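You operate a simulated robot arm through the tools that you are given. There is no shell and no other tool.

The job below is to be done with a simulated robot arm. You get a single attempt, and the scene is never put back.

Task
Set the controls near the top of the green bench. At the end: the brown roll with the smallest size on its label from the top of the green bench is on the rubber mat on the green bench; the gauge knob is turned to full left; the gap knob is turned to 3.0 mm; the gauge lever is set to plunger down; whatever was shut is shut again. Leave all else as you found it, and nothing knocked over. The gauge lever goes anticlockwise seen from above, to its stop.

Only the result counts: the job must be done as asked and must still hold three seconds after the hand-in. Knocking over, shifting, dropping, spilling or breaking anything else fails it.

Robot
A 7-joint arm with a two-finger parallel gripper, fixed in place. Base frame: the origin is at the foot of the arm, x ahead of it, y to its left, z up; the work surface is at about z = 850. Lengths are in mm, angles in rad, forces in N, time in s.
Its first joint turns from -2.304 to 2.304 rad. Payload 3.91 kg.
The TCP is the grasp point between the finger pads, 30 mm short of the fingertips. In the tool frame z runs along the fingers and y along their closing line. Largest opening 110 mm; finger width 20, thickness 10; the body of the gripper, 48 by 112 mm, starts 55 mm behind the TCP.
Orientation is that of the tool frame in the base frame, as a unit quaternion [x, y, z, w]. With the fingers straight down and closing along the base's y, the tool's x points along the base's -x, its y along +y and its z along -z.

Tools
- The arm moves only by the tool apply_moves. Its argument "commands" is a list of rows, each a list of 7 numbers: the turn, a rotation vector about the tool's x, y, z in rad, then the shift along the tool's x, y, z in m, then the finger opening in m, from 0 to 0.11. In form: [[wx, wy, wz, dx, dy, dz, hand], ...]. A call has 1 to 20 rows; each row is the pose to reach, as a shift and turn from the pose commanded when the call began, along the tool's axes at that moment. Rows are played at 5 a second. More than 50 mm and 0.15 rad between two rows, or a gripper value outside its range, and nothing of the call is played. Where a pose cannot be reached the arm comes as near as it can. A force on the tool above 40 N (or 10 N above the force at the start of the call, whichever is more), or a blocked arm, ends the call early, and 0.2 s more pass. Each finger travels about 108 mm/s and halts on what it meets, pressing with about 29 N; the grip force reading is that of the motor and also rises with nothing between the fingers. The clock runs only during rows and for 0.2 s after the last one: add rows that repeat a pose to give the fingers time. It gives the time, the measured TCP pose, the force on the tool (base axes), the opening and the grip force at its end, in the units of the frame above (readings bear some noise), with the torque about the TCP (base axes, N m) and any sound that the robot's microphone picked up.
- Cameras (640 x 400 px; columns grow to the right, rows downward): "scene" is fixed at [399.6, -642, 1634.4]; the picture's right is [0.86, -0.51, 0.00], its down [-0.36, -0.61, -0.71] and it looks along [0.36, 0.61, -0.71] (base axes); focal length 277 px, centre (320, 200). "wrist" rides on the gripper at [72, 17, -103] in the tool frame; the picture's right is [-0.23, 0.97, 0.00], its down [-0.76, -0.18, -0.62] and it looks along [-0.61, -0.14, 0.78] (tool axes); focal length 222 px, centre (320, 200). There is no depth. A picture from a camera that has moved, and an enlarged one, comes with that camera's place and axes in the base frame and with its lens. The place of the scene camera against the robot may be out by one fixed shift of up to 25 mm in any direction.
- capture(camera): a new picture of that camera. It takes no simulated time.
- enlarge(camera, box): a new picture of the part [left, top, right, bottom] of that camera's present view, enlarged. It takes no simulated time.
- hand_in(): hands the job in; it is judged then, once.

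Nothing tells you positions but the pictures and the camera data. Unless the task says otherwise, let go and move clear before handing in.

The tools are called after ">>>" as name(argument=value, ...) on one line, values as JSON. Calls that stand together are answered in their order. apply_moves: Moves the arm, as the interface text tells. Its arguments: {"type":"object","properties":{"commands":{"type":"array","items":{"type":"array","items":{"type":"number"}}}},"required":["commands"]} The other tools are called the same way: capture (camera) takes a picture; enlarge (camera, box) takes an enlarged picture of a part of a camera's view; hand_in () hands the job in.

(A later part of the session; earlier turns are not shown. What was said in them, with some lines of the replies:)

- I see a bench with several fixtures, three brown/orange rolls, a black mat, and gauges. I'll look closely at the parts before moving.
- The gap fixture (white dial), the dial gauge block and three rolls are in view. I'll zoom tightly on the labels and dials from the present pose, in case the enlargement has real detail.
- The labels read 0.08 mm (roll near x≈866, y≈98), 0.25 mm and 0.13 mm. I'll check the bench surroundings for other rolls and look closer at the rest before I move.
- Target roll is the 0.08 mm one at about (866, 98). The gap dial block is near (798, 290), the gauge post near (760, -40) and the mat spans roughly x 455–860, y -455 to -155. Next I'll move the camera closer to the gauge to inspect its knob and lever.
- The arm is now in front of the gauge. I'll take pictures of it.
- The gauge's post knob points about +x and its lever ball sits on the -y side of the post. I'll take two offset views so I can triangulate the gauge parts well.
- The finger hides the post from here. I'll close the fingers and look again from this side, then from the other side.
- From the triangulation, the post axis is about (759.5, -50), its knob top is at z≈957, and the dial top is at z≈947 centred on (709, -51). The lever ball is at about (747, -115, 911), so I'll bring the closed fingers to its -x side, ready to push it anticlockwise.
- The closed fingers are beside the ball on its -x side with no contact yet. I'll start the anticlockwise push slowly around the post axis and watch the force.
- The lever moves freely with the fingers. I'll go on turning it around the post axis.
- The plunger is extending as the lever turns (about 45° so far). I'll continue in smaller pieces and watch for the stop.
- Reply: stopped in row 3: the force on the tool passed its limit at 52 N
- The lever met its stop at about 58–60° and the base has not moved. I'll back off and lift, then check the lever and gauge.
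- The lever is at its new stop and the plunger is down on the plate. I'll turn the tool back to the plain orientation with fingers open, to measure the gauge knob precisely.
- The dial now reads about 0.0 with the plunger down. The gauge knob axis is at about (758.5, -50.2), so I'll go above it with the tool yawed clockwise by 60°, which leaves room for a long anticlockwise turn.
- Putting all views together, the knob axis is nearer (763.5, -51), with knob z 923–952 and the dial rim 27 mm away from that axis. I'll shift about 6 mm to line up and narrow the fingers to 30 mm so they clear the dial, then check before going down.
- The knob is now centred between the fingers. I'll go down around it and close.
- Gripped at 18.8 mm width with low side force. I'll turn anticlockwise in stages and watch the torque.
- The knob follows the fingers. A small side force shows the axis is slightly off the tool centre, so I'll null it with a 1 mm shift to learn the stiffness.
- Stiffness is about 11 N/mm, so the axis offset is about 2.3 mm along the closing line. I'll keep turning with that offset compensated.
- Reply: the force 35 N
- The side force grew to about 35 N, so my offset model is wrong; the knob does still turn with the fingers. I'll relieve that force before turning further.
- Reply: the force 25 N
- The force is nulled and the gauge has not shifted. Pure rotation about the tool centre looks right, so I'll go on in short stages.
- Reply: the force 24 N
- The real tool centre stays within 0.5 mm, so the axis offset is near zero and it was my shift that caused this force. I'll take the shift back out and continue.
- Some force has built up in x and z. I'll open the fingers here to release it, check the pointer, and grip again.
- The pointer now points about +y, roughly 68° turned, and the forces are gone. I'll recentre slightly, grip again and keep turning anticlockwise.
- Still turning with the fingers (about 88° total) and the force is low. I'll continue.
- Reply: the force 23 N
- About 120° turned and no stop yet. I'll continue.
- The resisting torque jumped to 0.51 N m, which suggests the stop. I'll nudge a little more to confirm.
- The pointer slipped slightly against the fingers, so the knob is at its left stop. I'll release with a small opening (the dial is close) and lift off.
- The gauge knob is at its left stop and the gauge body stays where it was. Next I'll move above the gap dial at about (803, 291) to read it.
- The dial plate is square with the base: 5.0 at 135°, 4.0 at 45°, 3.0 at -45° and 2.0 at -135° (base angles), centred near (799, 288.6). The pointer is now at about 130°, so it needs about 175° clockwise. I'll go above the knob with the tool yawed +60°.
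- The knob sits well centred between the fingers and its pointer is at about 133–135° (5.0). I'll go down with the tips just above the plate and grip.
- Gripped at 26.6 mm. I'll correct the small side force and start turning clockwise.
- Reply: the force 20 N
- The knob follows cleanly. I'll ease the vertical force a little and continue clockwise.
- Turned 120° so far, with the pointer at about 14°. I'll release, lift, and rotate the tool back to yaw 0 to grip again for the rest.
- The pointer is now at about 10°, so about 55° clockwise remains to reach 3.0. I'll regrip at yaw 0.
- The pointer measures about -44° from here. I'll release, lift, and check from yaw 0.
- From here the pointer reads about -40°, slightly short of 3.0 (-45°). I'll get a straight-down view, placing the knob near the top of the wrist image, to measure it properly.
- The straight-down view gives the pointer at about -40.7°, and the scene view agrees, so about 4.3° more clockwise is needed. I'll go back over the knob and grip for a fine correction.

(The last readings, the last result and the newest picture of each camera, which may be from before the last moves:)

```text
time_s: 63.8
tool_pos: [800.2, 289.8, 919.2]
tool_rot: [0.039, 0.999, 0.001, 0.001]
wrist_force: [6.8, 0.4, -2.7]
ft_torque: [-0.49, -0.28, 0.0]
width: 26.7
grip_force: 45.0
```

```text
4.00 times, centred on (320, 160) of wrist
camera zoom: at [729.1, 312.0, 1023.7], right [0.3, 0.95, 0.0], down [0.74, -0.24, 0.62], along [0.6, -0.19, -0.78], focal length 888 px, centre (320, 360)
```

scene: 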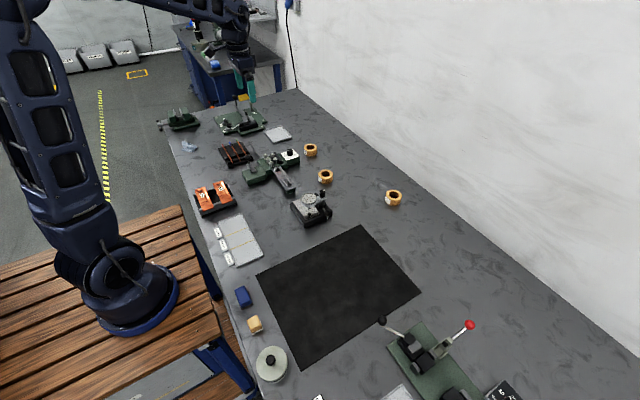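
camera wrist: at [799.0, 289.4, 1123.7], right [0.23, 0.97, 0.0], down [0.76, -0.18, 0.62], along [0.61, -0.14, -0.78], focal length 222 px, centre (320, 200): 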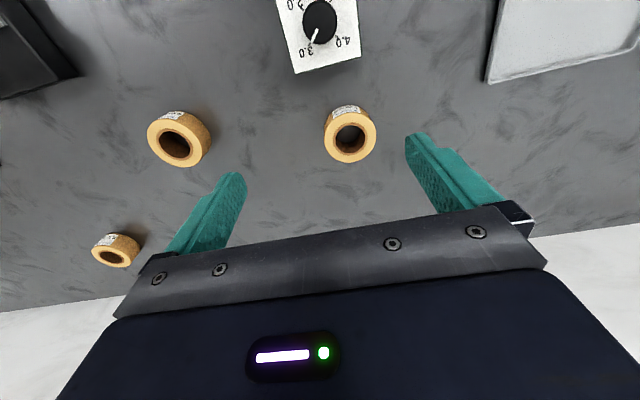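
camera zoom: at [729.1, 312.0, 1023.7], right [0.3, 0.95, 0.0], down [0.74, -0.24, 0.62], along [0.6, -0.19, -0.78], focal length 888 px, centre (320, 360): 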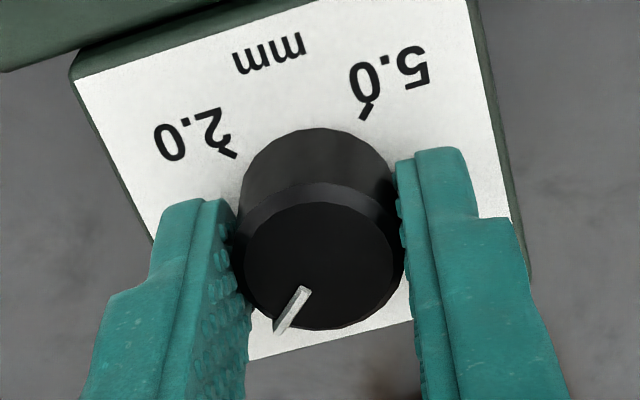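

Now I'll release, lift, and move to the straight-down view to measure again.

>>> apply_moves(commands=[[0, 0, 0, 0, 0, 0, 0.03], [0, 0, 0, 0, 0, 0, 0.04], [0, 0, 0, 0, 0, 0, 0.04], [0, 0, 0, 0, 0, -0.015, 0.04], [0, 0, 0, 0, 0, -0.035, 0.04], [0, 0, -0.039, 0, 0, -0.07, 0.07], [0, 0, -0.078, 0, 0, -0.1, 0.11], [0, 0, -0.078, -0.035, -0.008, -0.1, 0.11], [0, 0, -0.078, -0.072, -0.012, -0.1, 0.11], [0, 0, -0.078, -0.072, -0.012, -0.1, 0.11]])

>>> enlarge(camera="wrist", box=[280, 0, 360, 50])

>>> enlarge(camera="scene", box=[283, 146, 303, 160])

```text
time_s: 66.0
tool_pos: [870.8, 272.5, 1020.0]
tool_rot: [0.0, 1.0, 0.001, 0.001]
wrist_force: [-0.8, 0.2, -0.2]
ft_torque: [0.01, -0.02, 0.02]
width: 110.2
grip_force: 0.1
```

```text
8.00 times, centred on (320, 25) of wrist
camera zoom: at [798.3, 288.9, 1124.2], right [0.23, 0.97, 0.0], down [0.76, -0.18, 0.62], along [0.61, -0.14, -0.78], focal length 1777 px, centre (320, 1600)
```

zoom: 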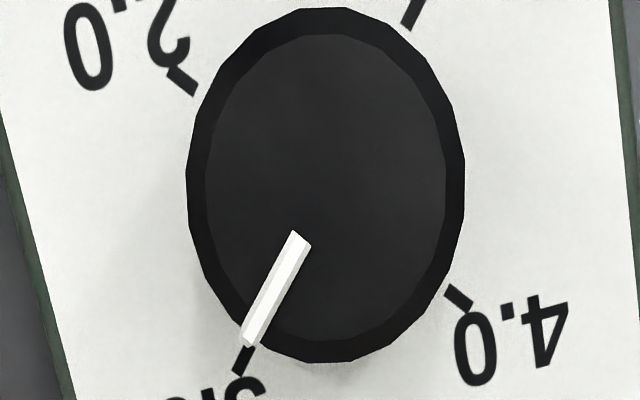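

```text
16.00 times, centred on (293, 153) of scene
camera zoom: at [399.6, -642.0, 1634.4], right [0.86, -0.51, 0.0], down [-0.36, -0.61, -0.71], along [0.36, 0.61, -0.71], focal length 4425 px, centre (752, 952)
```

zoom: 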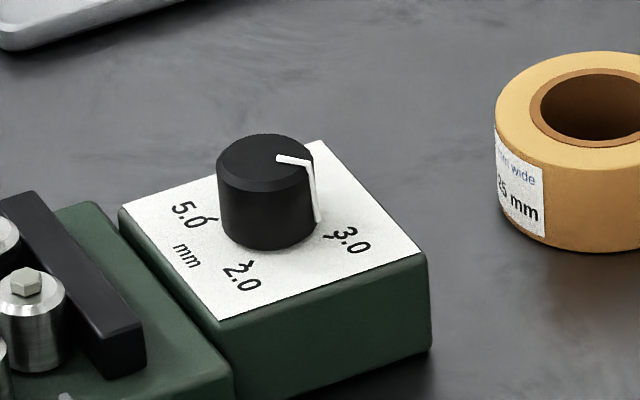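

The pointer now reads about -45.8°, i.e. 2.99–3.0 mm, and lines up with the 3.0 tick. Next is the 0.08 mm roll at about (868, 98), so I'll move to a view over it.

>>> apply_moves(commands=[[0, 0, 0, 0.014, -0.035, -0.002, 0.11], [0, 0, 0, 0.028, -0.07, -0.004, 0.11], [0, 0, 0, 0.042, -0.105, -0.006, 0.11], [0, 0, 0, 0.056, -0.14, -0.008, 0.11], [0, 0, 0, 0.07, -0.1745, -0.01, 0.11], [0, 0, 0, 0.07, -0.1745, -0.01, 0.11]])

>>> capture(camera="wrist")

>>> enlarge(camera="wrist", box=[280, 110, 390, 210])

>>> capture(camera="scene")

```text
time_s: 67.4
tool_pos: [800.4, 96.0, 1029.4]
tool_rot: [0.001, 1.0, 0.001, 0.0]
wrist_force: [0.0, -0.4, -0.8]
ft_torque: [-0.02, -0.02, 0.0]
width: 109.8
grip_force: 0.0
```

```text
taken
camera wrist: at [727.8, 112.8, 1133.6], right [0.23, 0.97, 0.0], down [0.76, -0.18, 0.62], along [0.61, -0.14, -0.78], focal length 222 px, centre (320, 200)
```

wrist: 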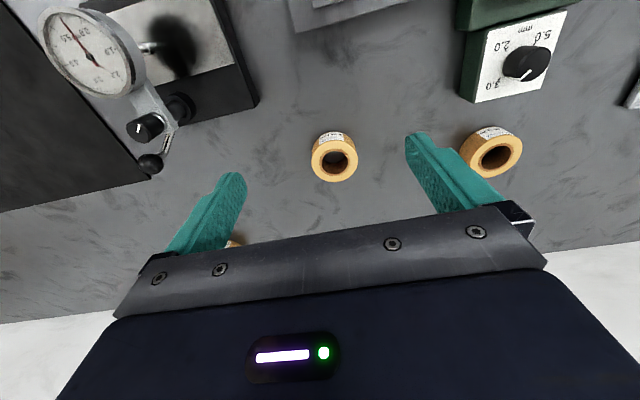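

```text
4.00 times, centred on (335, 160) of wrist
camera zoom: at [727.8, 112.8, 1133.6], right [0.23, 0.97, 0.0], down [0.76, -0.18, 0.62], along [0.61, -0.14, -0.78], focal length 888 px, centre (260, 360)
```

zoom: 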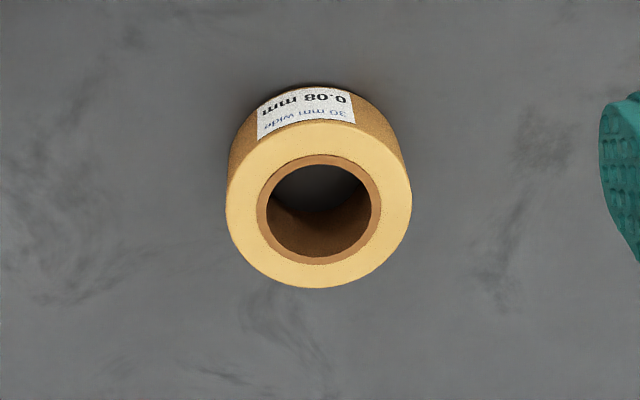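

```text
taken
```

scene: 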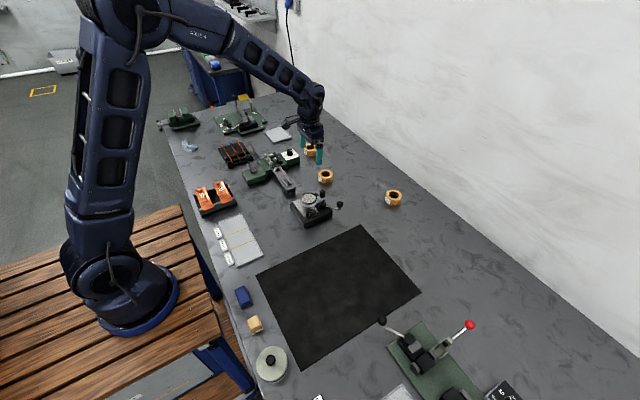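

The 0.08 mm roll is centred at about (868, 99) with a diameter of about 60 mm. I'll move above it and check alignment before I go down.

>>> apply_moves(commands=[[0, 0, 0, -0.023, 0.0012, 0.02, 0.1], [0, 0, 0, -0.046, 0.0024, 0.045, 0.1], [0, 0, 0, -0.0679, 0.0036, 0.07, 0.1], [0, 0, 0, -0.0679, 0.0036, 0.07, 0.1]])

>>> capture(camera="wrist")

>>> enlarge(camera="wrist", box=[240, 80, 400, 210])

```text
time_s: 68.4
tool_pos: [869.5, 100.5, 960.4]
tool_rot: [0.0, 1.0, 0.0, 0.001]
wrist_force: [0.6, -0.9, 0.6]
ft_torque: [0.01, 0.0, -0.01]
width: 100.4
grip_force: 0.0
```

```text
taken
camera wrist: at [796.3, 117.0, 1063.8], right [0.23, 0.97, 0.0], down [0.76, -0.18, 0.62], along [0.61, -0.14, -0.78], focal length 222 px, centre (320, 200)
```

wrist: 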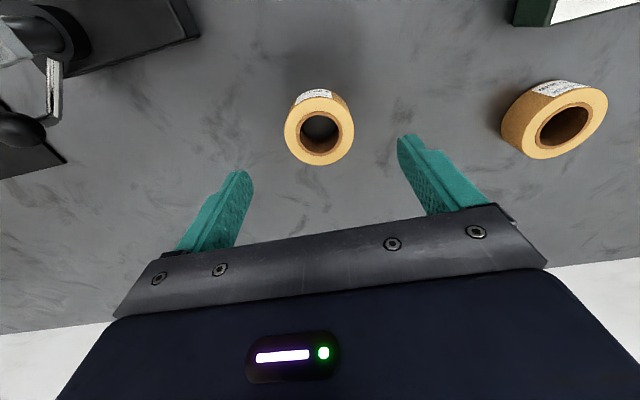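

```text
3.08 times, centred on (320, 145) of wrist
camera zoom: at [796.3, 117.0, 1063.8], right [0.23, 0.97, 0.0], down [0.76, -0.18, 0.62], along [0.61, -0.14, -0.78], focal length 684 px, centre (320, 369)
```

zoom: 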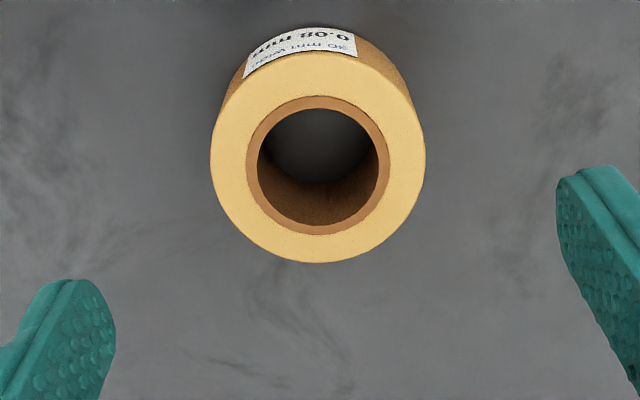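

Alignment is good (within about 1–2 mm). I'll go down around the roll and close on its outside.

>>> apply_moves(commands=[[0, 0, 0, 0.001, -0.0005, 0.03, 0.1], [0, 0, 0, 0.001, -0.0005, 0.055, 0.1], [0, 0, 0, 0.001, -0.0005, 0.068, 0.1], [0, 0, 0, 0.001, -0.0005, 0.074, 0.1], [0, 0, 0, 0.001, -0.0005, 0.074, 0.085], [0, 0, 0, 0.001, -0.0005, 0.074, 0.07], [0, 0, 0, 0.001, -0.0005, 0.074, 0.055], [0, 0, 0, 0.001, -0.0005, 0.074, 0.05], [0, 0, 0, 0.001, -0.0005, 0.074, 0.05]])

>>> capture(camera="wrist")

>>> enlarge(camera="scene", box=[280, 120, 380, 220])

```text
time_s: 70.4
tool_pos: [868.5, 100.5, 884.7]
tool_rot: [0.0, 1.0, 0.0, 0.001]
wrist_force: [0.0, 0.7, -0.6]
ft_torque: [0.0, 0.01, -0.02]
width: 58.6
grip_force: 29.1
```

```text
taken
camera wrist: at [795.4, 117.2, 989.9], right [0.23, 0.97, 0.0], down [0.76, -0.18, 0.62], along [0.61, -0.14, -0.78], focal length 222 px, centre (320, 200)
```

wrist: 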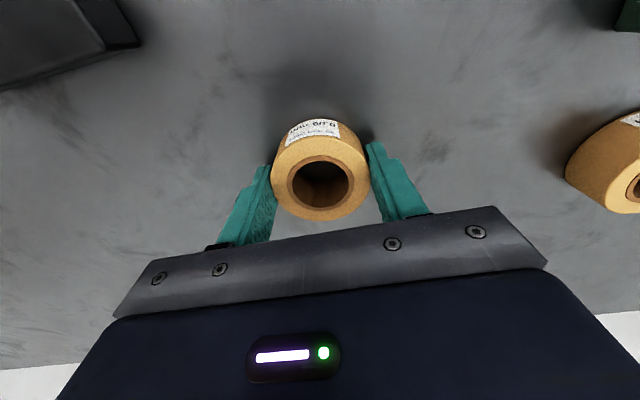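

```text
4.00 times, centred on (330, 170) of scene
camera zoom: at [399.6, -642.0, 1634.4], right [0.86, -0.51, 0.0], down [-0.36, -0.61, -0.71], along [0.36, 0.61, -0.71], focal length 1106 px, centre (280, 320)
```

zoom: 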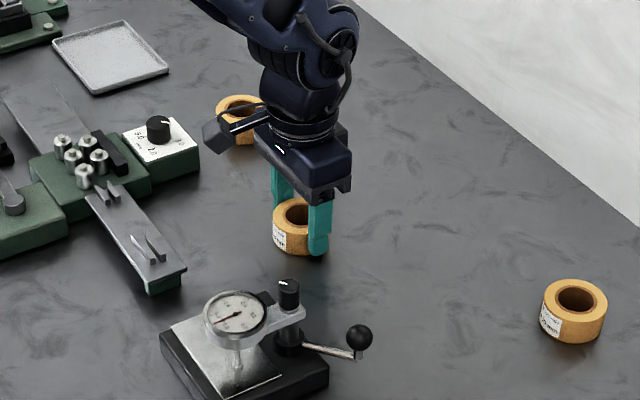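

The roll is held at 58.6 mm width. I'll lift it well above the gauge height.

>>> apply_moves(commands=[[0, 0, 0, 0, 0, -0.01, 0.05], [0, 0, 0, 0, 0, -0.03, 0.05], [0, 0, 0, 0, 0, -0.065, 0.05], [0, 0, 0, 0, 0, -0.1, 0.05], [0, 0, 0, 0, 0, -0.14, 0.05], [0, 0, 0, 0, 0, -0.17, 0.05], [0, 0, 0, 0, 0, -0.17, 0.05]])

>>> capture(camera="wrist")

```text
time_s: 72.0
tool_pos: [867.8, 100.8, 1056.6]
tool_rot: [-0.001, 1.0, 0.001, 0.001]
wrist_force: [-0.5, -0.8, 0.2]
ft_torque: [-0.02, 0.03, 0.0]
width: 50.1
grip_force: 0.1
```

```text
taken
camera wrist: at [795.3, 116.2, 1160.3], right [0.23, 0.97, 0.0], down [0.76, -0.18, 0.62], along [0.61, -0.14, -0.78], focal length 222 px, centre (320, 200)
```

wrist: 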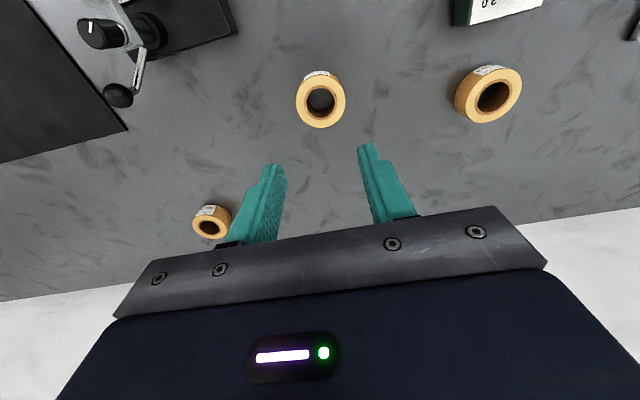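

The roll slipped out and still stands upright on the bench, apparently in the same place. I'll look closely before trying again.

>>> enlarge(camera="wrist", box=[270, 50, 370, 150])

>>> enlarge(camera="scene", box=[280, 120, 380, 220])

```text
4.00 times, centred on (320, 100) of wrist
camera zoom: at [795.3, 116.2, 1160.3], right [0.23, 0.97, 0.0], down [0.76, -0.18, 0.62], along [0.61, -0.14, -0.78], focal length 888 px, centre (320, 600)
```

zoom: 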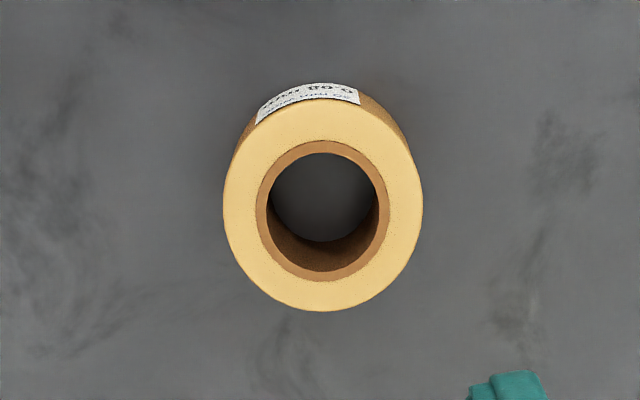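

```text
4.00 times, centred on (330, 170) of scene
camera zoom: at [399.6, -642.0, 1634.4], right [0.86, -0.51, 0.0], down [-0.36, -0.61, -0.71], along [0.36, 0.61, -0.71], focal length 1106 px, centre (280, 320)
```

zoom: 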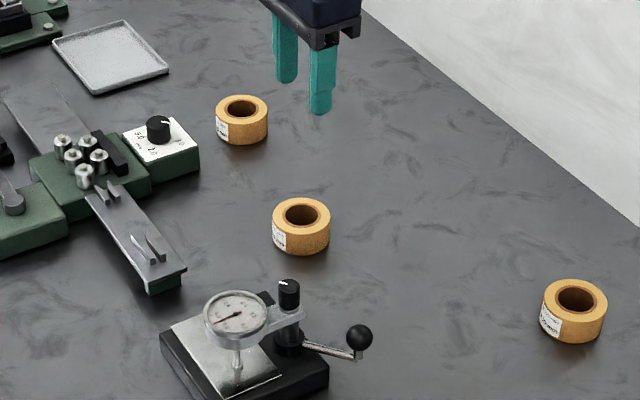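

The roll is undisturbed at about (866.7, 100.4). I'll try again with the fingers slightly lower and the close command at zero, then lift slowly.

>>> apply_moves(commands=[[0, 0, 0, 0.0006, 0.0012, 0.03, 0.1], [0, 0, 0, 0.0006, 0.0012, 0.07, 0.1], [0, 0, 0, 0.0006, 0.0012, 0.11, 0.1], [0, 0, 0, 0.0006, 0.0012, 0.14, 0.1], [0, 0, 0, 0.0006, 0.0012, 0.16, 0.1], [0, 0, 0, 0.0006, 0.0012, 0.1705, 0.1], [0, 0, 0, 0.0006, 0.0012, 0.1725, 0.1], [0, 0, 0, 0.0006, 0.0012, 0.1725, 0.08], [0, 0, 0, 0.0006, 0.0012, 0.1725, 0.06], [0, 0, 0, 0.0006, 0.0012, 0.1725, 0.03], [0, 0, 0, 0.0006, 0.0012, 0.1725, 0.0], [0, 0, 0, 0.0006, 0.0012, 0.1725, 0.0], [0, 0, 0, 0.0006, 0.0012, 0.1725, 0.0]])

>>> enlarge(camera="wrist", box=[240, 100, 400, 230])

>>> enlarge(camera="scene", box=[305, 140, 355, 190])

```text
time_s: 74.8
tool_pos: [867.6, 102.2, 884.0]
tool_rot: [0.0, 1.0, 0.001, 0.001]
wrist_force: [0.5, 0.3, 0.4]
ft_torque: [-0.03, -0.03, -0.02]
width: 58.8
grip_force: 28.9
```

```text
3.08 times, centred on (320, 165) of wrist
camera zoom: at [793.9, 118.8, 987.6], right [0.23, 0.97, 0.0], down [0.76, -0.18, 0.62], along [0.61, -0.14, -0.78], focal length 684 px, centre (320, 308)
```

zoom: 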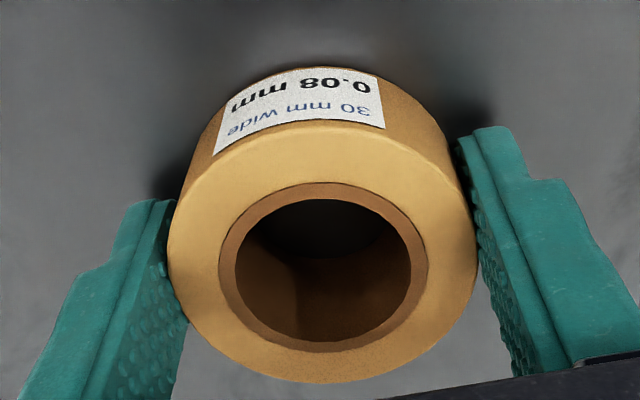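

```text
8.00 times, centred on (330, 165) of scene
camera zoom: at [399.6, -642.0, 1634.4], right [0.86, -0.51, 0.0], down [-0.36, -0.61, -0.71], along [0.36, 0.61, -0.71], focal length 2213 px, centre (240, 480)
```

zoom: 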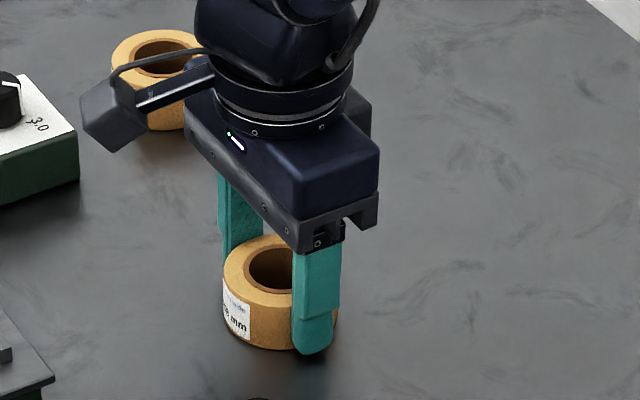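

Both fingers are on the roll. I'll lift just 5–10 mm slowly and check.

>>> apply_moves(commands=[[0, 0, 0, 0, 0, -0.002, 0.0], [0, 0, 0, 0, 0, -0.004, 0.0], [0, 0, 0, 0, 0, -0.006, 0.0], [0, 0, 0, 0, 0, -0.008, 0.0]])

>>> enlarge(camera="scene", box=[305, 140, 355, 190])

>>> enlarge(camera="wrist", box=[240, 100, 400, 230])

```text
time_s: 75.8
tool_pos: [867.3, 102.8, 891.7]
tool_rot: [0.0, 1.0, 0.001, 0.001]
wrist_force: [0.0, 0.4, -0.6]
ft_torque: [0.03, -0.02, 0.0]
width: 59.3
grip_force: 28.9
```

```text
8.00 times, centred on (330, 165) of scene
camera zoom: at [399.6, -642.0, 1634.4], right [0.86, -0.51, 0.0], down [-0.36, -0.61, -0.71], along [0.36, 0.61, -0.71], focal length 2213 px, centre (240, 480)
```

zoom: 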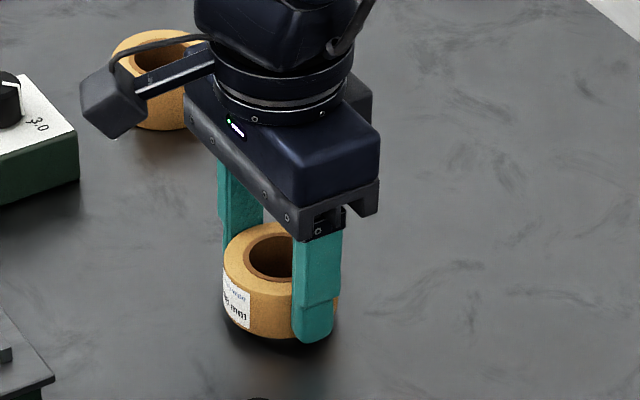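

```text
3.08 times, centred on (320, 165) of wrist
camera zoom: at [794.1, 119.0, 995.2], right [0.23, 0.97, 0.0], down [0.76, -0.18, 0.62], along [0.61, -0.14, -0.78], focal length 684 px, centre (320, 308)
```

zoom: 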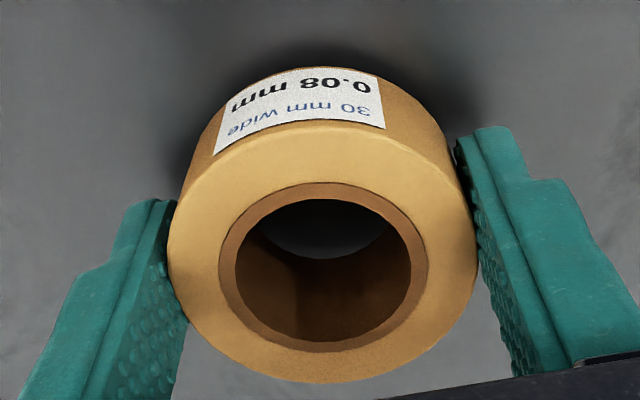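

The roll now lifts with the fingers. I'll continue up in modest steps.

>>> apply_moves(commands=[[0, 0, 0, 0, 0, -0.004, 0.0], [0, 0, 0, 0, 0, -0.01, 0.0], [0, 0, 0, 0, 0, -0.018, 0.0], [0, 0, 0, 0, 0, -0.028, 0.0], [0, 0, 0, 0, 0, -0.038, 0.0], [0, 0, 0, 0, 0, -0.048, 0.0], [0, 0, 0, 0, 0, -0.058, 0.0], [0, 0, 0, 0, 0, -0.068, 0.0], [0, 0, 0, 0, 0, -0.078, 0.0], [0, 0, 0, 0, 0, -0.088, 0.0], [0, 0, 0, 0, 0, -0.098, 0.0], [0, 0, 0, 0, 0, -0.108, 0.0], [0, 0, 0, 0, 0, -0.118, 0.0], [0, 0, 0, 0, 0, -0.126, 0.0], [0, 0, 0, 0, 0, -0.132, 0.0], [0, 0, 0, 0, 0, -0.136, 0.0], [0, 0, 0, 0, 0, -0.138, 0.0]])

>>> enlarge(camera="wrist", box=[240, 100, 400, 230])

```text
time_s: 79.4
tool_pos: [867.5, 102.6, 1028.5]
tool_rot: [0.0, 1.0, 0.001, 0.001]
wrist_force: [-0.6, 0.5, 0.1]
ft_torque: [-0.02, 0.0, 0.0]
width: 58.7
grip_force: 29.4
```

```text
3.08 times, centred on (320, 165) of wrist
camera zoom: at [794.1, 118.3, 1133.1], right [0.23, 0.97, 0.0], down [0.76, -0.18, 0.62], along [0.61, -0.14, -0.78], focal length 684 px, centre (320, 308)
```

zoom: 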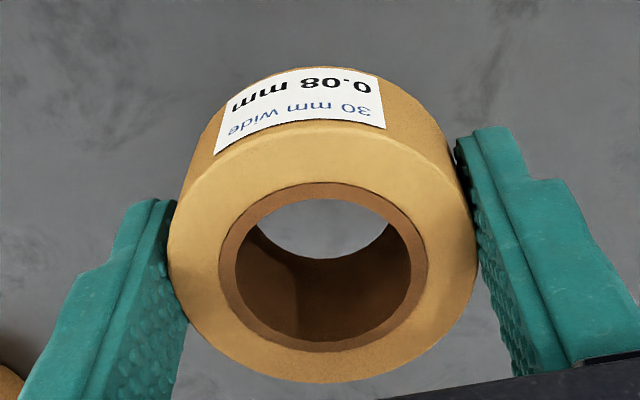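

The roll is held firmly at z≈1028, clear above the gauge. I'll carry it over to the middle of the mat at about (660, -300).

>>> apply_moves(commands=[[0, 0, 0, 0.00415, -0.00805, 0, 0], [0, 0, 0, 0.01038, -0.02013, 0, 0], [0, 0, 0, 0.01868, -0.03623, 0, 0], [0, 0, 0, 0.02905, -0.05636, 0, 0], [0, 0, 0, 0.0415, -0.08052, 0, 0], [0, 0, 0, 0.05395, -0.10468, 0, 0], [0, 0, 0, 0.0664, -0.12883, 0, 0], [0, 0, 0, 0.07885, -0.15299, 0, 0], [0, 0, 0, 0.0913, -0.17714, 0, 0], [0, 0, 0, 0.10375, -0.2013, 0, 0], [0, 0, 0, 0.1162, -0.22546, 0, 0], [0, 0, 0, 0.12865, -0.24961, 0, 0], [0, 0, 0, 0.1411, -0.27377, 0, 0], [0, 0, 0, 0.15355, -0.29792, 0, 0], [0, 0, 0, 0.166, -0.32208, 0, 0], [0, 0, 0, 0.17845, -0.34624, 0, 0], [0, 0, 0, 0.18883, -0.36637, 0, 0], [0, 0, 0, 0.19713, -0.38247, 0, 0], [0, 0, 0, 0.20335, -0.39455, 0, 0], [0, 0, 0, 0.2075, -0.4026, 0, 0]])

>>> capture(camera="wrist")

>>> capture(camera="scene")

```text
time_s: 83.6
tool_pos: [658.8, -299.7, 1027.5]
tool_rot: [-0.001, 1.0, 0.001, 0.001]
wrist_force: [-0.1, 0.6, -1.1]
ft_torque: [-0.02, -0.01, 0.0]
width: 58.8
grip_force: 28.7
```

```text
taken
camera wrist: at [586.1, -284.4, 1132.3], right [0.23, 0.97, 0.0], down [0.76, -0.18, 0.62], along [0.61, -0.14, -0.78], focal length 222 px, centre (320, 200)
```

wrist: 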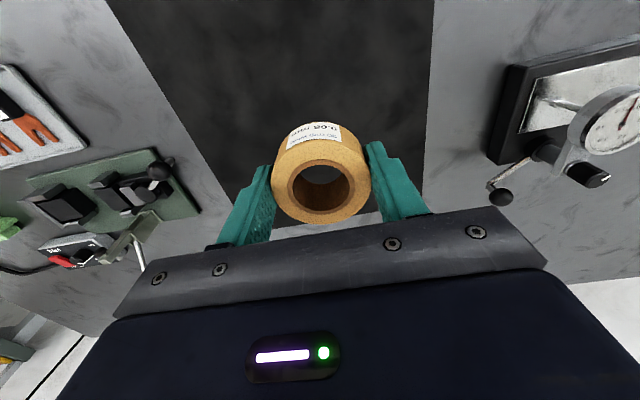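

```text
taken
```

scene: 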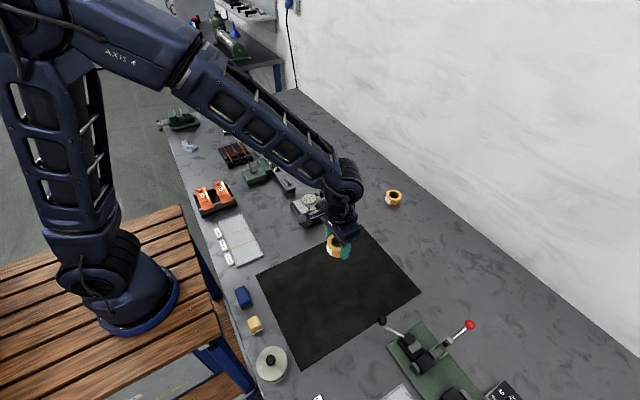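

The mat is below, with edges near y≈-172 and y≈-487, so the roll is well inside. I'll lower it slowly.

>>> apply_moves(commands=[[0, 0, 0, 0, 0, 0.005, 0], [0, 0, 0, 0, 0, 0.015, 0], [0, 0, 0, 0, 0, 0.027, 0], [0, 0, 0, 0, 0, 0.039, 0], [0, 0, 0, 0, 0, 0.051, 0], [0, 0, 0, 0, 0, 0.063, 0], [0, 0, 0, 0, 0, 0.075, 0], [0, 0, 0, 0, 0, 0.087, 0], [0, 0, 0, 0, 0, 0.099, 0], [0, 0, 0, 0, 0, 0.109, 0], [0, 0, 0, 0, 0, 0.118, 0], [0, 0, 0, 0, 0, 0.126, 0], [0, 0, 0, 0, 0, 0.132, 0], [0, 0, 0, 0, 0, 0.136, 0], [0, 0, 0, 0, 0, 0.138, 0]])

>>> enlarge(camera="scene", box=[290, 220, 390, 300])

```text
time_s: 86.8
tool_pos: [660.2, -300.5, 889.5]
tool_rot: [0.0, 1.0, 0.001, 0.001]
wrist_force: [-0.6, 0.8, -0.6]
ft_torque: [0.02, -0.01, 0.04]
width: 59.1
grip_force: 28.7
```

```text
5.00 times, centred on (340, 260) of scene
camera zoom: at [399.6, -642.0, 1634.4], right [0.86, -0.51, 0.0], down [-0.36, -0.61, -0.71], along [0.36, 0.61, -0.71], focal length 1383 px, centre (220, -100)
```

zoom: 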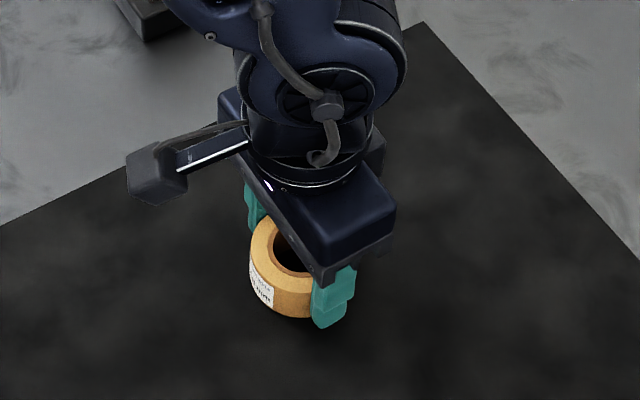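

Nearly down and no contact yet. I'll lower in 1 mm steps and watch for contact.

>>> apply_moves(commands=[[0, 0, 0, 0, 0, 0.001, 0], [0, 0, 0, 0, 0, 0.002, 0], [0, 0, 0, 0, 0, 0.003, 0]])

```text
time_s: 87.6
tool_pos: [659.1, -299.7, 887.6]
tool_rot: [0.0, 1.0, 0.0, 0.001]
wrist_force: [0.0, 0.5, 0.0]
ft_torque: [-0.02, 0.02, 0.0]
width: 58.9
grip_force: 28.7
```

>>> apply_moves(commands=[[0, 0, 0, 0, 0, 0.001, 0], [0, 0, 0, 0, 0, 0.0015, 0], [0, 0, 0, 0, 0, 0.0015, 0]])

>>> enlarge(camera="scene", box=[315, 250, 365, 290])

```text
time_s: 88.4
tool_pos: [660.2, -299.5, 886.1]
tool_rot: [0.0, 1.0, 0.001, 0.002]
wrist_force: [0.0, 0.2, 24.6]
ft_torque: [-0.38, 0.24, 0.03]
width: 58.8
grip_force: 29.0
```

```text
10.00 times, centred on (340, 270) of scene
camera zoom: at [399.6, -642.0, 1634.4], right [0.86, -0.51, 0.0], down [-0.36, -0.61, -0.71], along [0.36, 0.61, -0.71], focal length 2766 px, centre (120, -500)
```

zoom: 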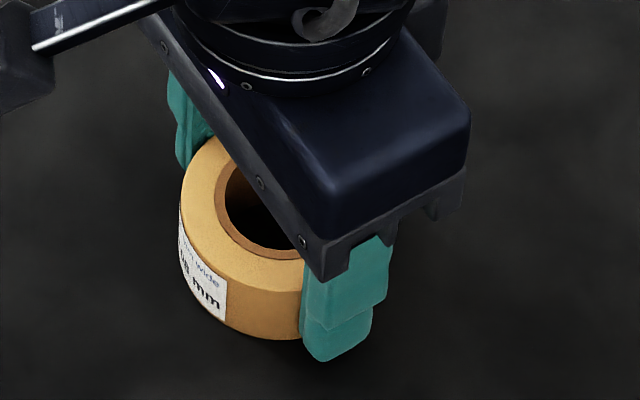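

The roll is on the mat (24.6 N contact). I'll ease up slightly, open gently and lift away.

>>> apply_moves(commands=[[0, 0, 0, 0, 0, -0.0008, 0], [0, 0, 0, 0, 0, -0.0012, 0], [0, 0, 0, 0, 0, -0.0012, 0.06], [0, 0, 0, 0, 0, -0.0012, 0.068], [0, 0, 0, 0, 0, -0.0012, 0.08], [0, 0, 0, 0, 0, -0.0012, 0.095], [0, 0, 0, 0, 0, -0.0012, 0.1]])

>>> capture(camera="wrist")

```text
time_s: 90.0
tool_pos: [660.1, -299.2, 887.6]
tool_rot: [0.0, 1.0, 0.001, 0.001]
wrist_force: [1.0, -0.4, 0.1]
ft_torque: [-0.01, -0.01, 0.01]
width: 100.1
grip_force: 0.0
```

```text
taken
camera wrist: at [586.5, -283.8, 990.8], right [0.23, 0.97, 0.0], down [0.76, -0.18, 0.62], along [0.61, -0.14, -0.78], focal length 222 px, centre (320, 200)
```

wrist: 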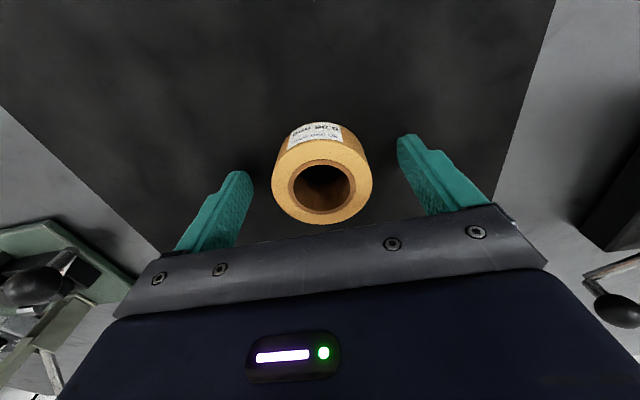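

The fingers are clear on both sides and the roll stands flat. I'll lift straight up.

>>> apply_moves(commands=[[0, 0, 0, 0, 0, -0.01, 0.1], [0, 0, 0, 0, 0, -0.03, 0.1], [0, 0, 0, 0, 0, -0.06, 0.1], [0, 0, 0, 0, 0, -0.1, 0.1], [0, 0, 0, 0, 0, -0.14, 0.1], [0, 0, 0, 0, 0, -0.18, 0.1], [0, 0, 0, 0, 0, -0.22, 0.11], [0, 0, 0, 0, 0, -0.25, 0.11], [0, 0, 0, 0, 0, -0.25, 0.11]])

>>> capture(camera="wrist")

>>> capture(camera="scene")

>>> enlarge(camera="scene", box=[190, 120, 430, 300])

```text
time_s: 92.0
tool_pos: [659.0, -300.6, 1137.7]
tool_rot: [-0.001, 1.0, 0.001, 0.001]
wrist_force: [-0.1, -0.9, 0.6]
ft_torque: [-0.03, 0.0, -0.02]
width: 110.2
grip_force: 0.0
```

```text
taken
camera wrist: at [586.3, -284.1, 1241.6], right [0.23, 0.97, 0.0], down [0.76, -0.18, 0.62], along [0.61, -0.14, -0.78], focal length 222 px, centre (320, 200)
```

wrist: 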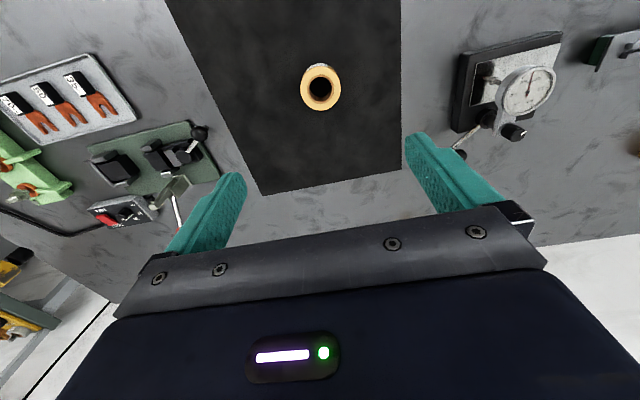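

```text
taken
```

scene: 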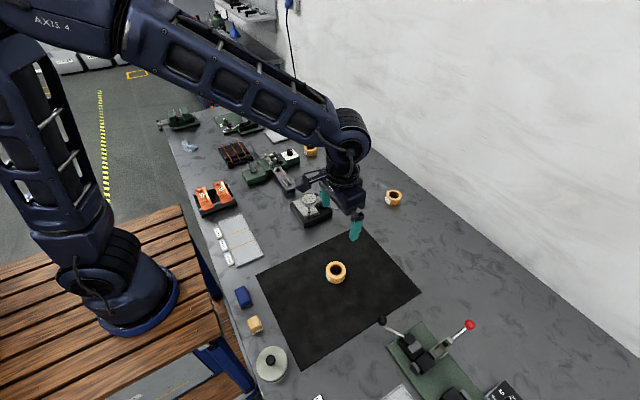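

```text
2.22 times, centred on (310, 210) of scene
camera zoom: at [399.6, -642.0, 1634.4], right [0.86, -0.51, 0.0], down [-0.36, -0.61, -0.71], along [0.36, 0.61, -0.71], focal length 615 px, centre (342, 178)
```

zoom: 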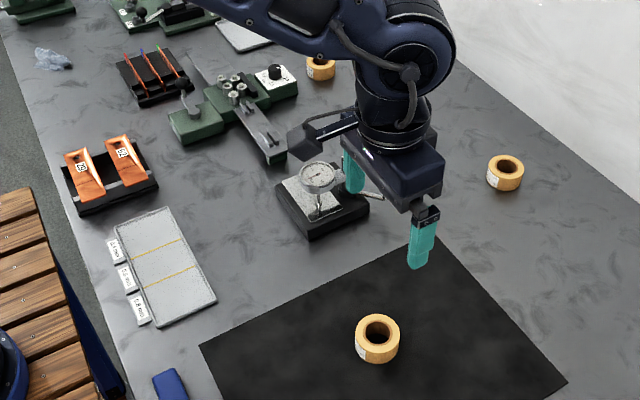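

The roll now stands on the mat. I'll move to a straight-down view over the gauge to verify its knob and lever.

>>> apply_moves(commands=[[0, 0, 0, -0.022, 0.0291, 0.0075, 0.11], [0, 0, 0, -0.044, 0.0583, 0.015, 0.11], [0, 0, 0, -0.066, 0.0874, 0.0225, 0.11], [0, 0, 0, -0.088, 0.1165, 0.03, 0.11], [0, 0, 0, -0.11, 0.1456, 0.0375, 0.11], [0, 0, 0, -0.132, 0.1748, 0.045, 0.11], [0, 0, 0, -0.154, 0.2039, 0.0525, 0.11], [0, 0, 0, -0.176, 0.233, 0.06, 0.11], [0, 0, 0, -0.176, 0.233, 0.06, 0.11]])

>>> capture(camera="wrist")

>>> enlarge(camera="wrist", box=[280, 0, 360, 60])

>>> enlarge(camera="scene", box=[310, 185, 335, 220])

```text
time_s: 94.0
tool_pos: [834.4, -66.7, 1078.2]
tool_rot: [-0.001, 1.0, 0.001, 0.001]
wrist_force: [0.5, 0.4, -0.5]
ft_torque: [0.02, 0.05, -0.03]
width: 110.0
grip_force: 0.0
```

```text
taken
camera wrist: at [762.2, -51.0, 1182.4], right [0.23, 0.97, 0.0], down [0.76, -0.18, 0.62], along [0.61, -0.14, -0.78], focal length 222 px, centre (320, 200)
```

wrist: 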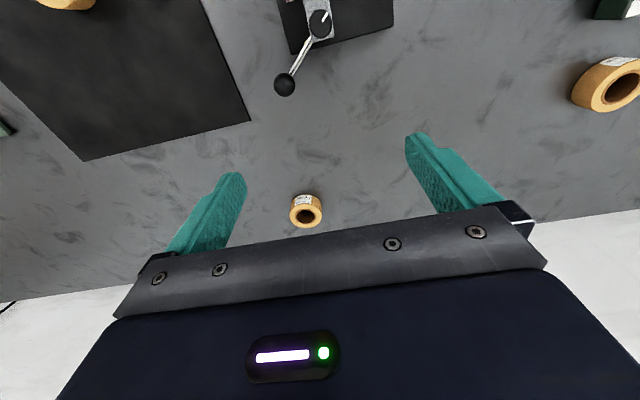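

```text
6.67 times, centred on (320, 30) of wrist
camera zoom: at [762.2, -51.0, 1182.4], right [0.23, 0.97, 0.0], down [0.76, -0.18, 0.62], along [0.61, -0.14, -0.78], focal length 1481 px, centre (320, 1333)
```

zoom: 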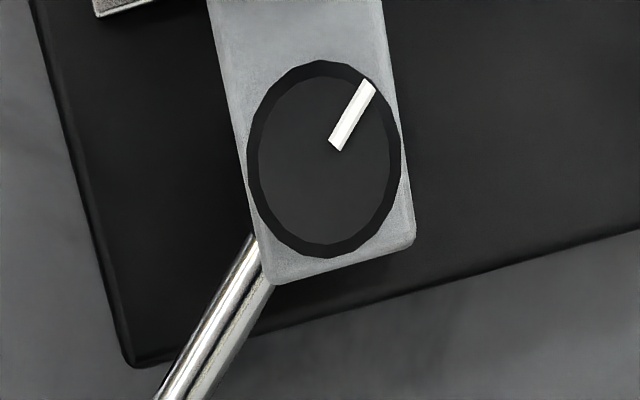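

```text
11.43 times, centred on (322, 202) of scene
camera zoom: at [399.6, -642.0, 1634.4], right [0.86, -0.51, 0.0], down [-0.36, -0.61, -0.71], along [0.36, 0.61, -0.71], focal length 3161 px, centre (291, 171)
```

zoom: 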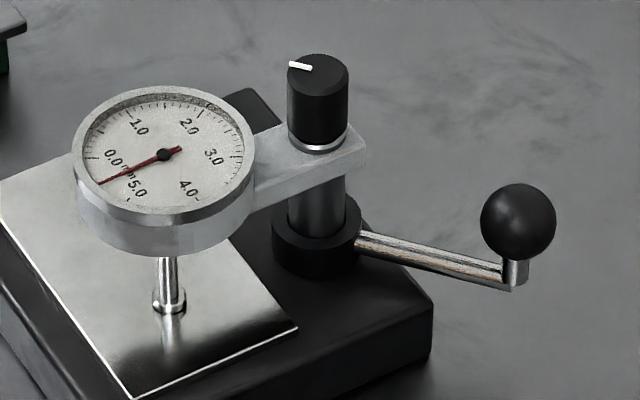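

The gauge knob is at about 131° and holding at its left stop. The lever is at its stop with the plunger down. I'll move the arm back to the starting area and do a final check of everything.

>>> apply_moves(commands=[[0, 0, 0, 0.0182, 0.0331, -0.0152, 0.11], [0, 0, 0, 0.0363, 0.0663, -0.0305, 0.11], [0, 0, 0, 0.0545, 0.0994, -0.0457, 0.11], [0, 0, 0, 0.0726, 0.1325, -0.0609, 0.11], [0, 0, 0, 0.0908, 0.1657, -0.0762, 0.11], [0, 0, 0, 0.109, 0.1988, -0.0914, 0.11], [0, 0, 0, 0.1271, 0.2319, -0.1066, 0.11], [0, 0, 0, 0.1453, 0.265, -0.1218, 0.11], [0, 0, 0, 0.1634, 0.2982, -0.1371, 0.11], [0, 0, 0, 0.1816, 0.3313, -0.1523, 0.11], [0, 0, 0, 0.1816, 0.3313, -0.1523, 0.11]])

>>> capture(camera="scene")

>>> enlarge(camera="scene", box=[200, 120, 440, 270])

>>> enlarge(camera="scene", box=[315, 255, 360, 295])

>>> enlarge(camera="scene", box=[278, 143, 308, 168])

>>> enlarge(camera="wrist", box=[140, 0, 400, 220])

```text
time_s: 96.4
tool_pos: [651.9, 263.2, 1230.6]
tool_rot: [0.0, 1.0, 0.001, 0.001]
wrist_force: [0.4, -0.1, -0.8]
ft_torque: [-0.02, 0.03, -0.02]
width: 109.9
grip_force: 0.0
```

```text
taken
```

scene: 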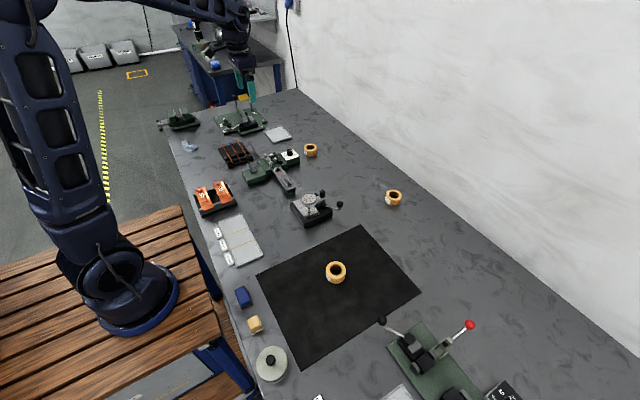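

```text
2.67 times, centred on (320, 195) of scene
camera zoom: at [399.6, -642.0, 1634.4], right [0.86, -0.51, 0.0], down [-0.36, -0.61, -0.71], along [0.36, 0.61, -0.71], focal length 738 px, centre (320, 213)
```

zoom: 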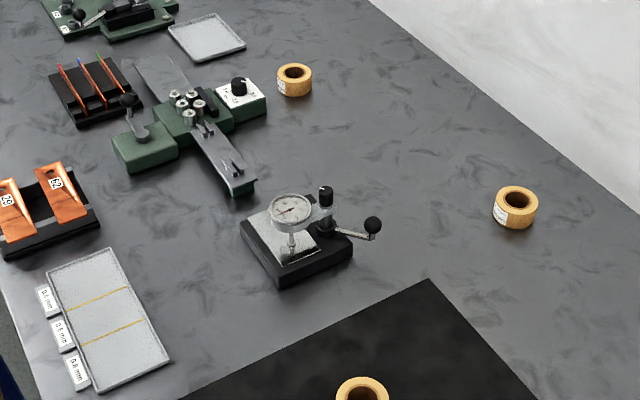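

```text
10.00 times, centred on (338, 275) of scene
camera zoom: at [399.6, -642.0, 1634.4], right [0.86, -0.51, 0.0], down [-0.36, -0.61, -0.71], along [0.36, 0.61, -0.71], focal length 2766 px, centre (145, -550)
```

zoom: 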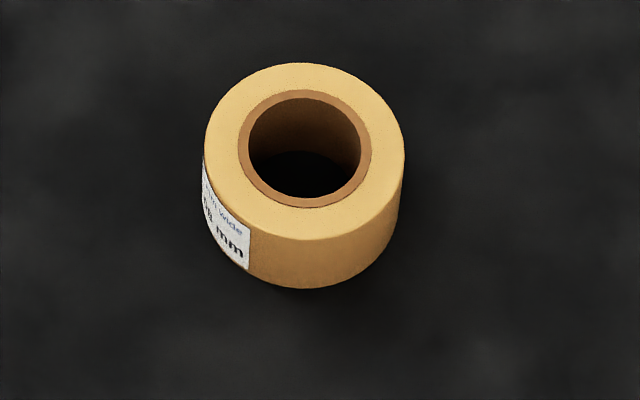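

```text
16.00 times, centred on (293, 156) of scene
camera zoom: at [399.6, -642.0, 1634.4], right [0.86, -0.51, 0.0], down [-0.36, -0.61, -0.71], along [0.36, 0.61, -0.71], focal length 4425 px, centre (752, 912)
```

zoom: 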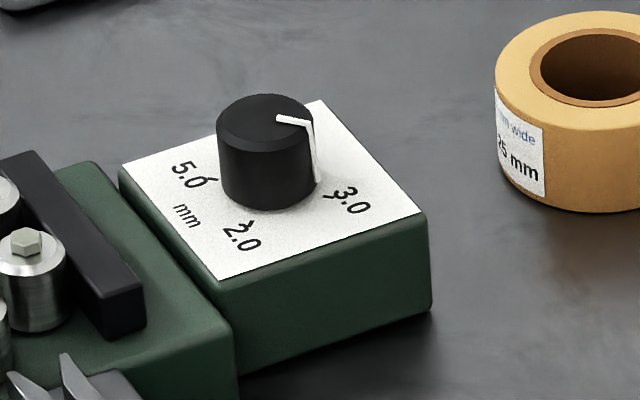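

```text
1.82 times, centred on (270, 110) of wrist
camera zoom: at [579.9, 280.0, 1334.4], right [0.23, 0.97, 0.0], down [0.76, -0.18, 0.62], along [0.61, -0.14, -0.78], focal length 404 px, centre (411, 364)
```

zoom: 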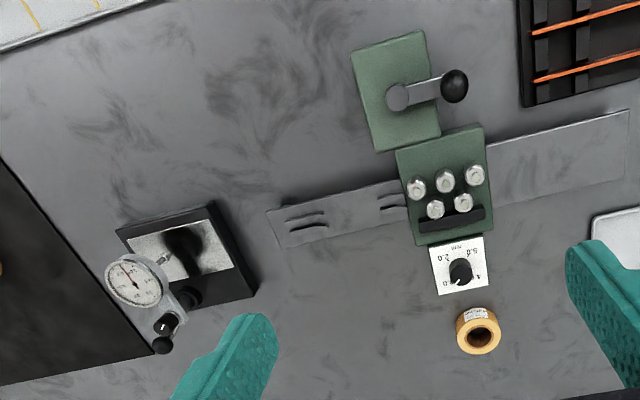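

Final check:
- **Roll:** the 0.08 mm roll stands upright on the mat.
- **Gauge lever:** it is at its anticlockwise stop with the plunger down.
- **Gauge knob:** it is at its left stop.
- **Gap knob:** it points at 3.0 (about -45°).
- **Everything else:** the other items look as they were, nothing was opened, and the arm is clear.

I'm handing in.

>>> hand_in()

```text
The job is handed in.
```

The job is handed in, and every part of the task looked done in the last pictures. I don't have the judging result.

- **Roll:** the 0.08 mm roll, the smallest of the three labels (0.08, 0.13 and 0.25 mm), stands upright near the middle of the rubber mat. My first grip slipped as I lifted, but the roll stayed upright in the same place. The second grip held.
- **Gauge lever:** I pushed it anticlockwise until it met its stop, about 54° from where it started. The plunger is down on the plate.
- **Gauge knob:** I turned it anticlockwise about 130° until it would not turn further and the fingers began to slip on it, so I took that as full left.
- **Gap knob:** it points at 3.0 mm, within about 1° as measured from above and from the scene camera.
- **Everything else:** nothing was opened, so nothing needed shutting. The other items looked unmoved in the last pictures, and the arm is back near its starting position, clear of the bench.
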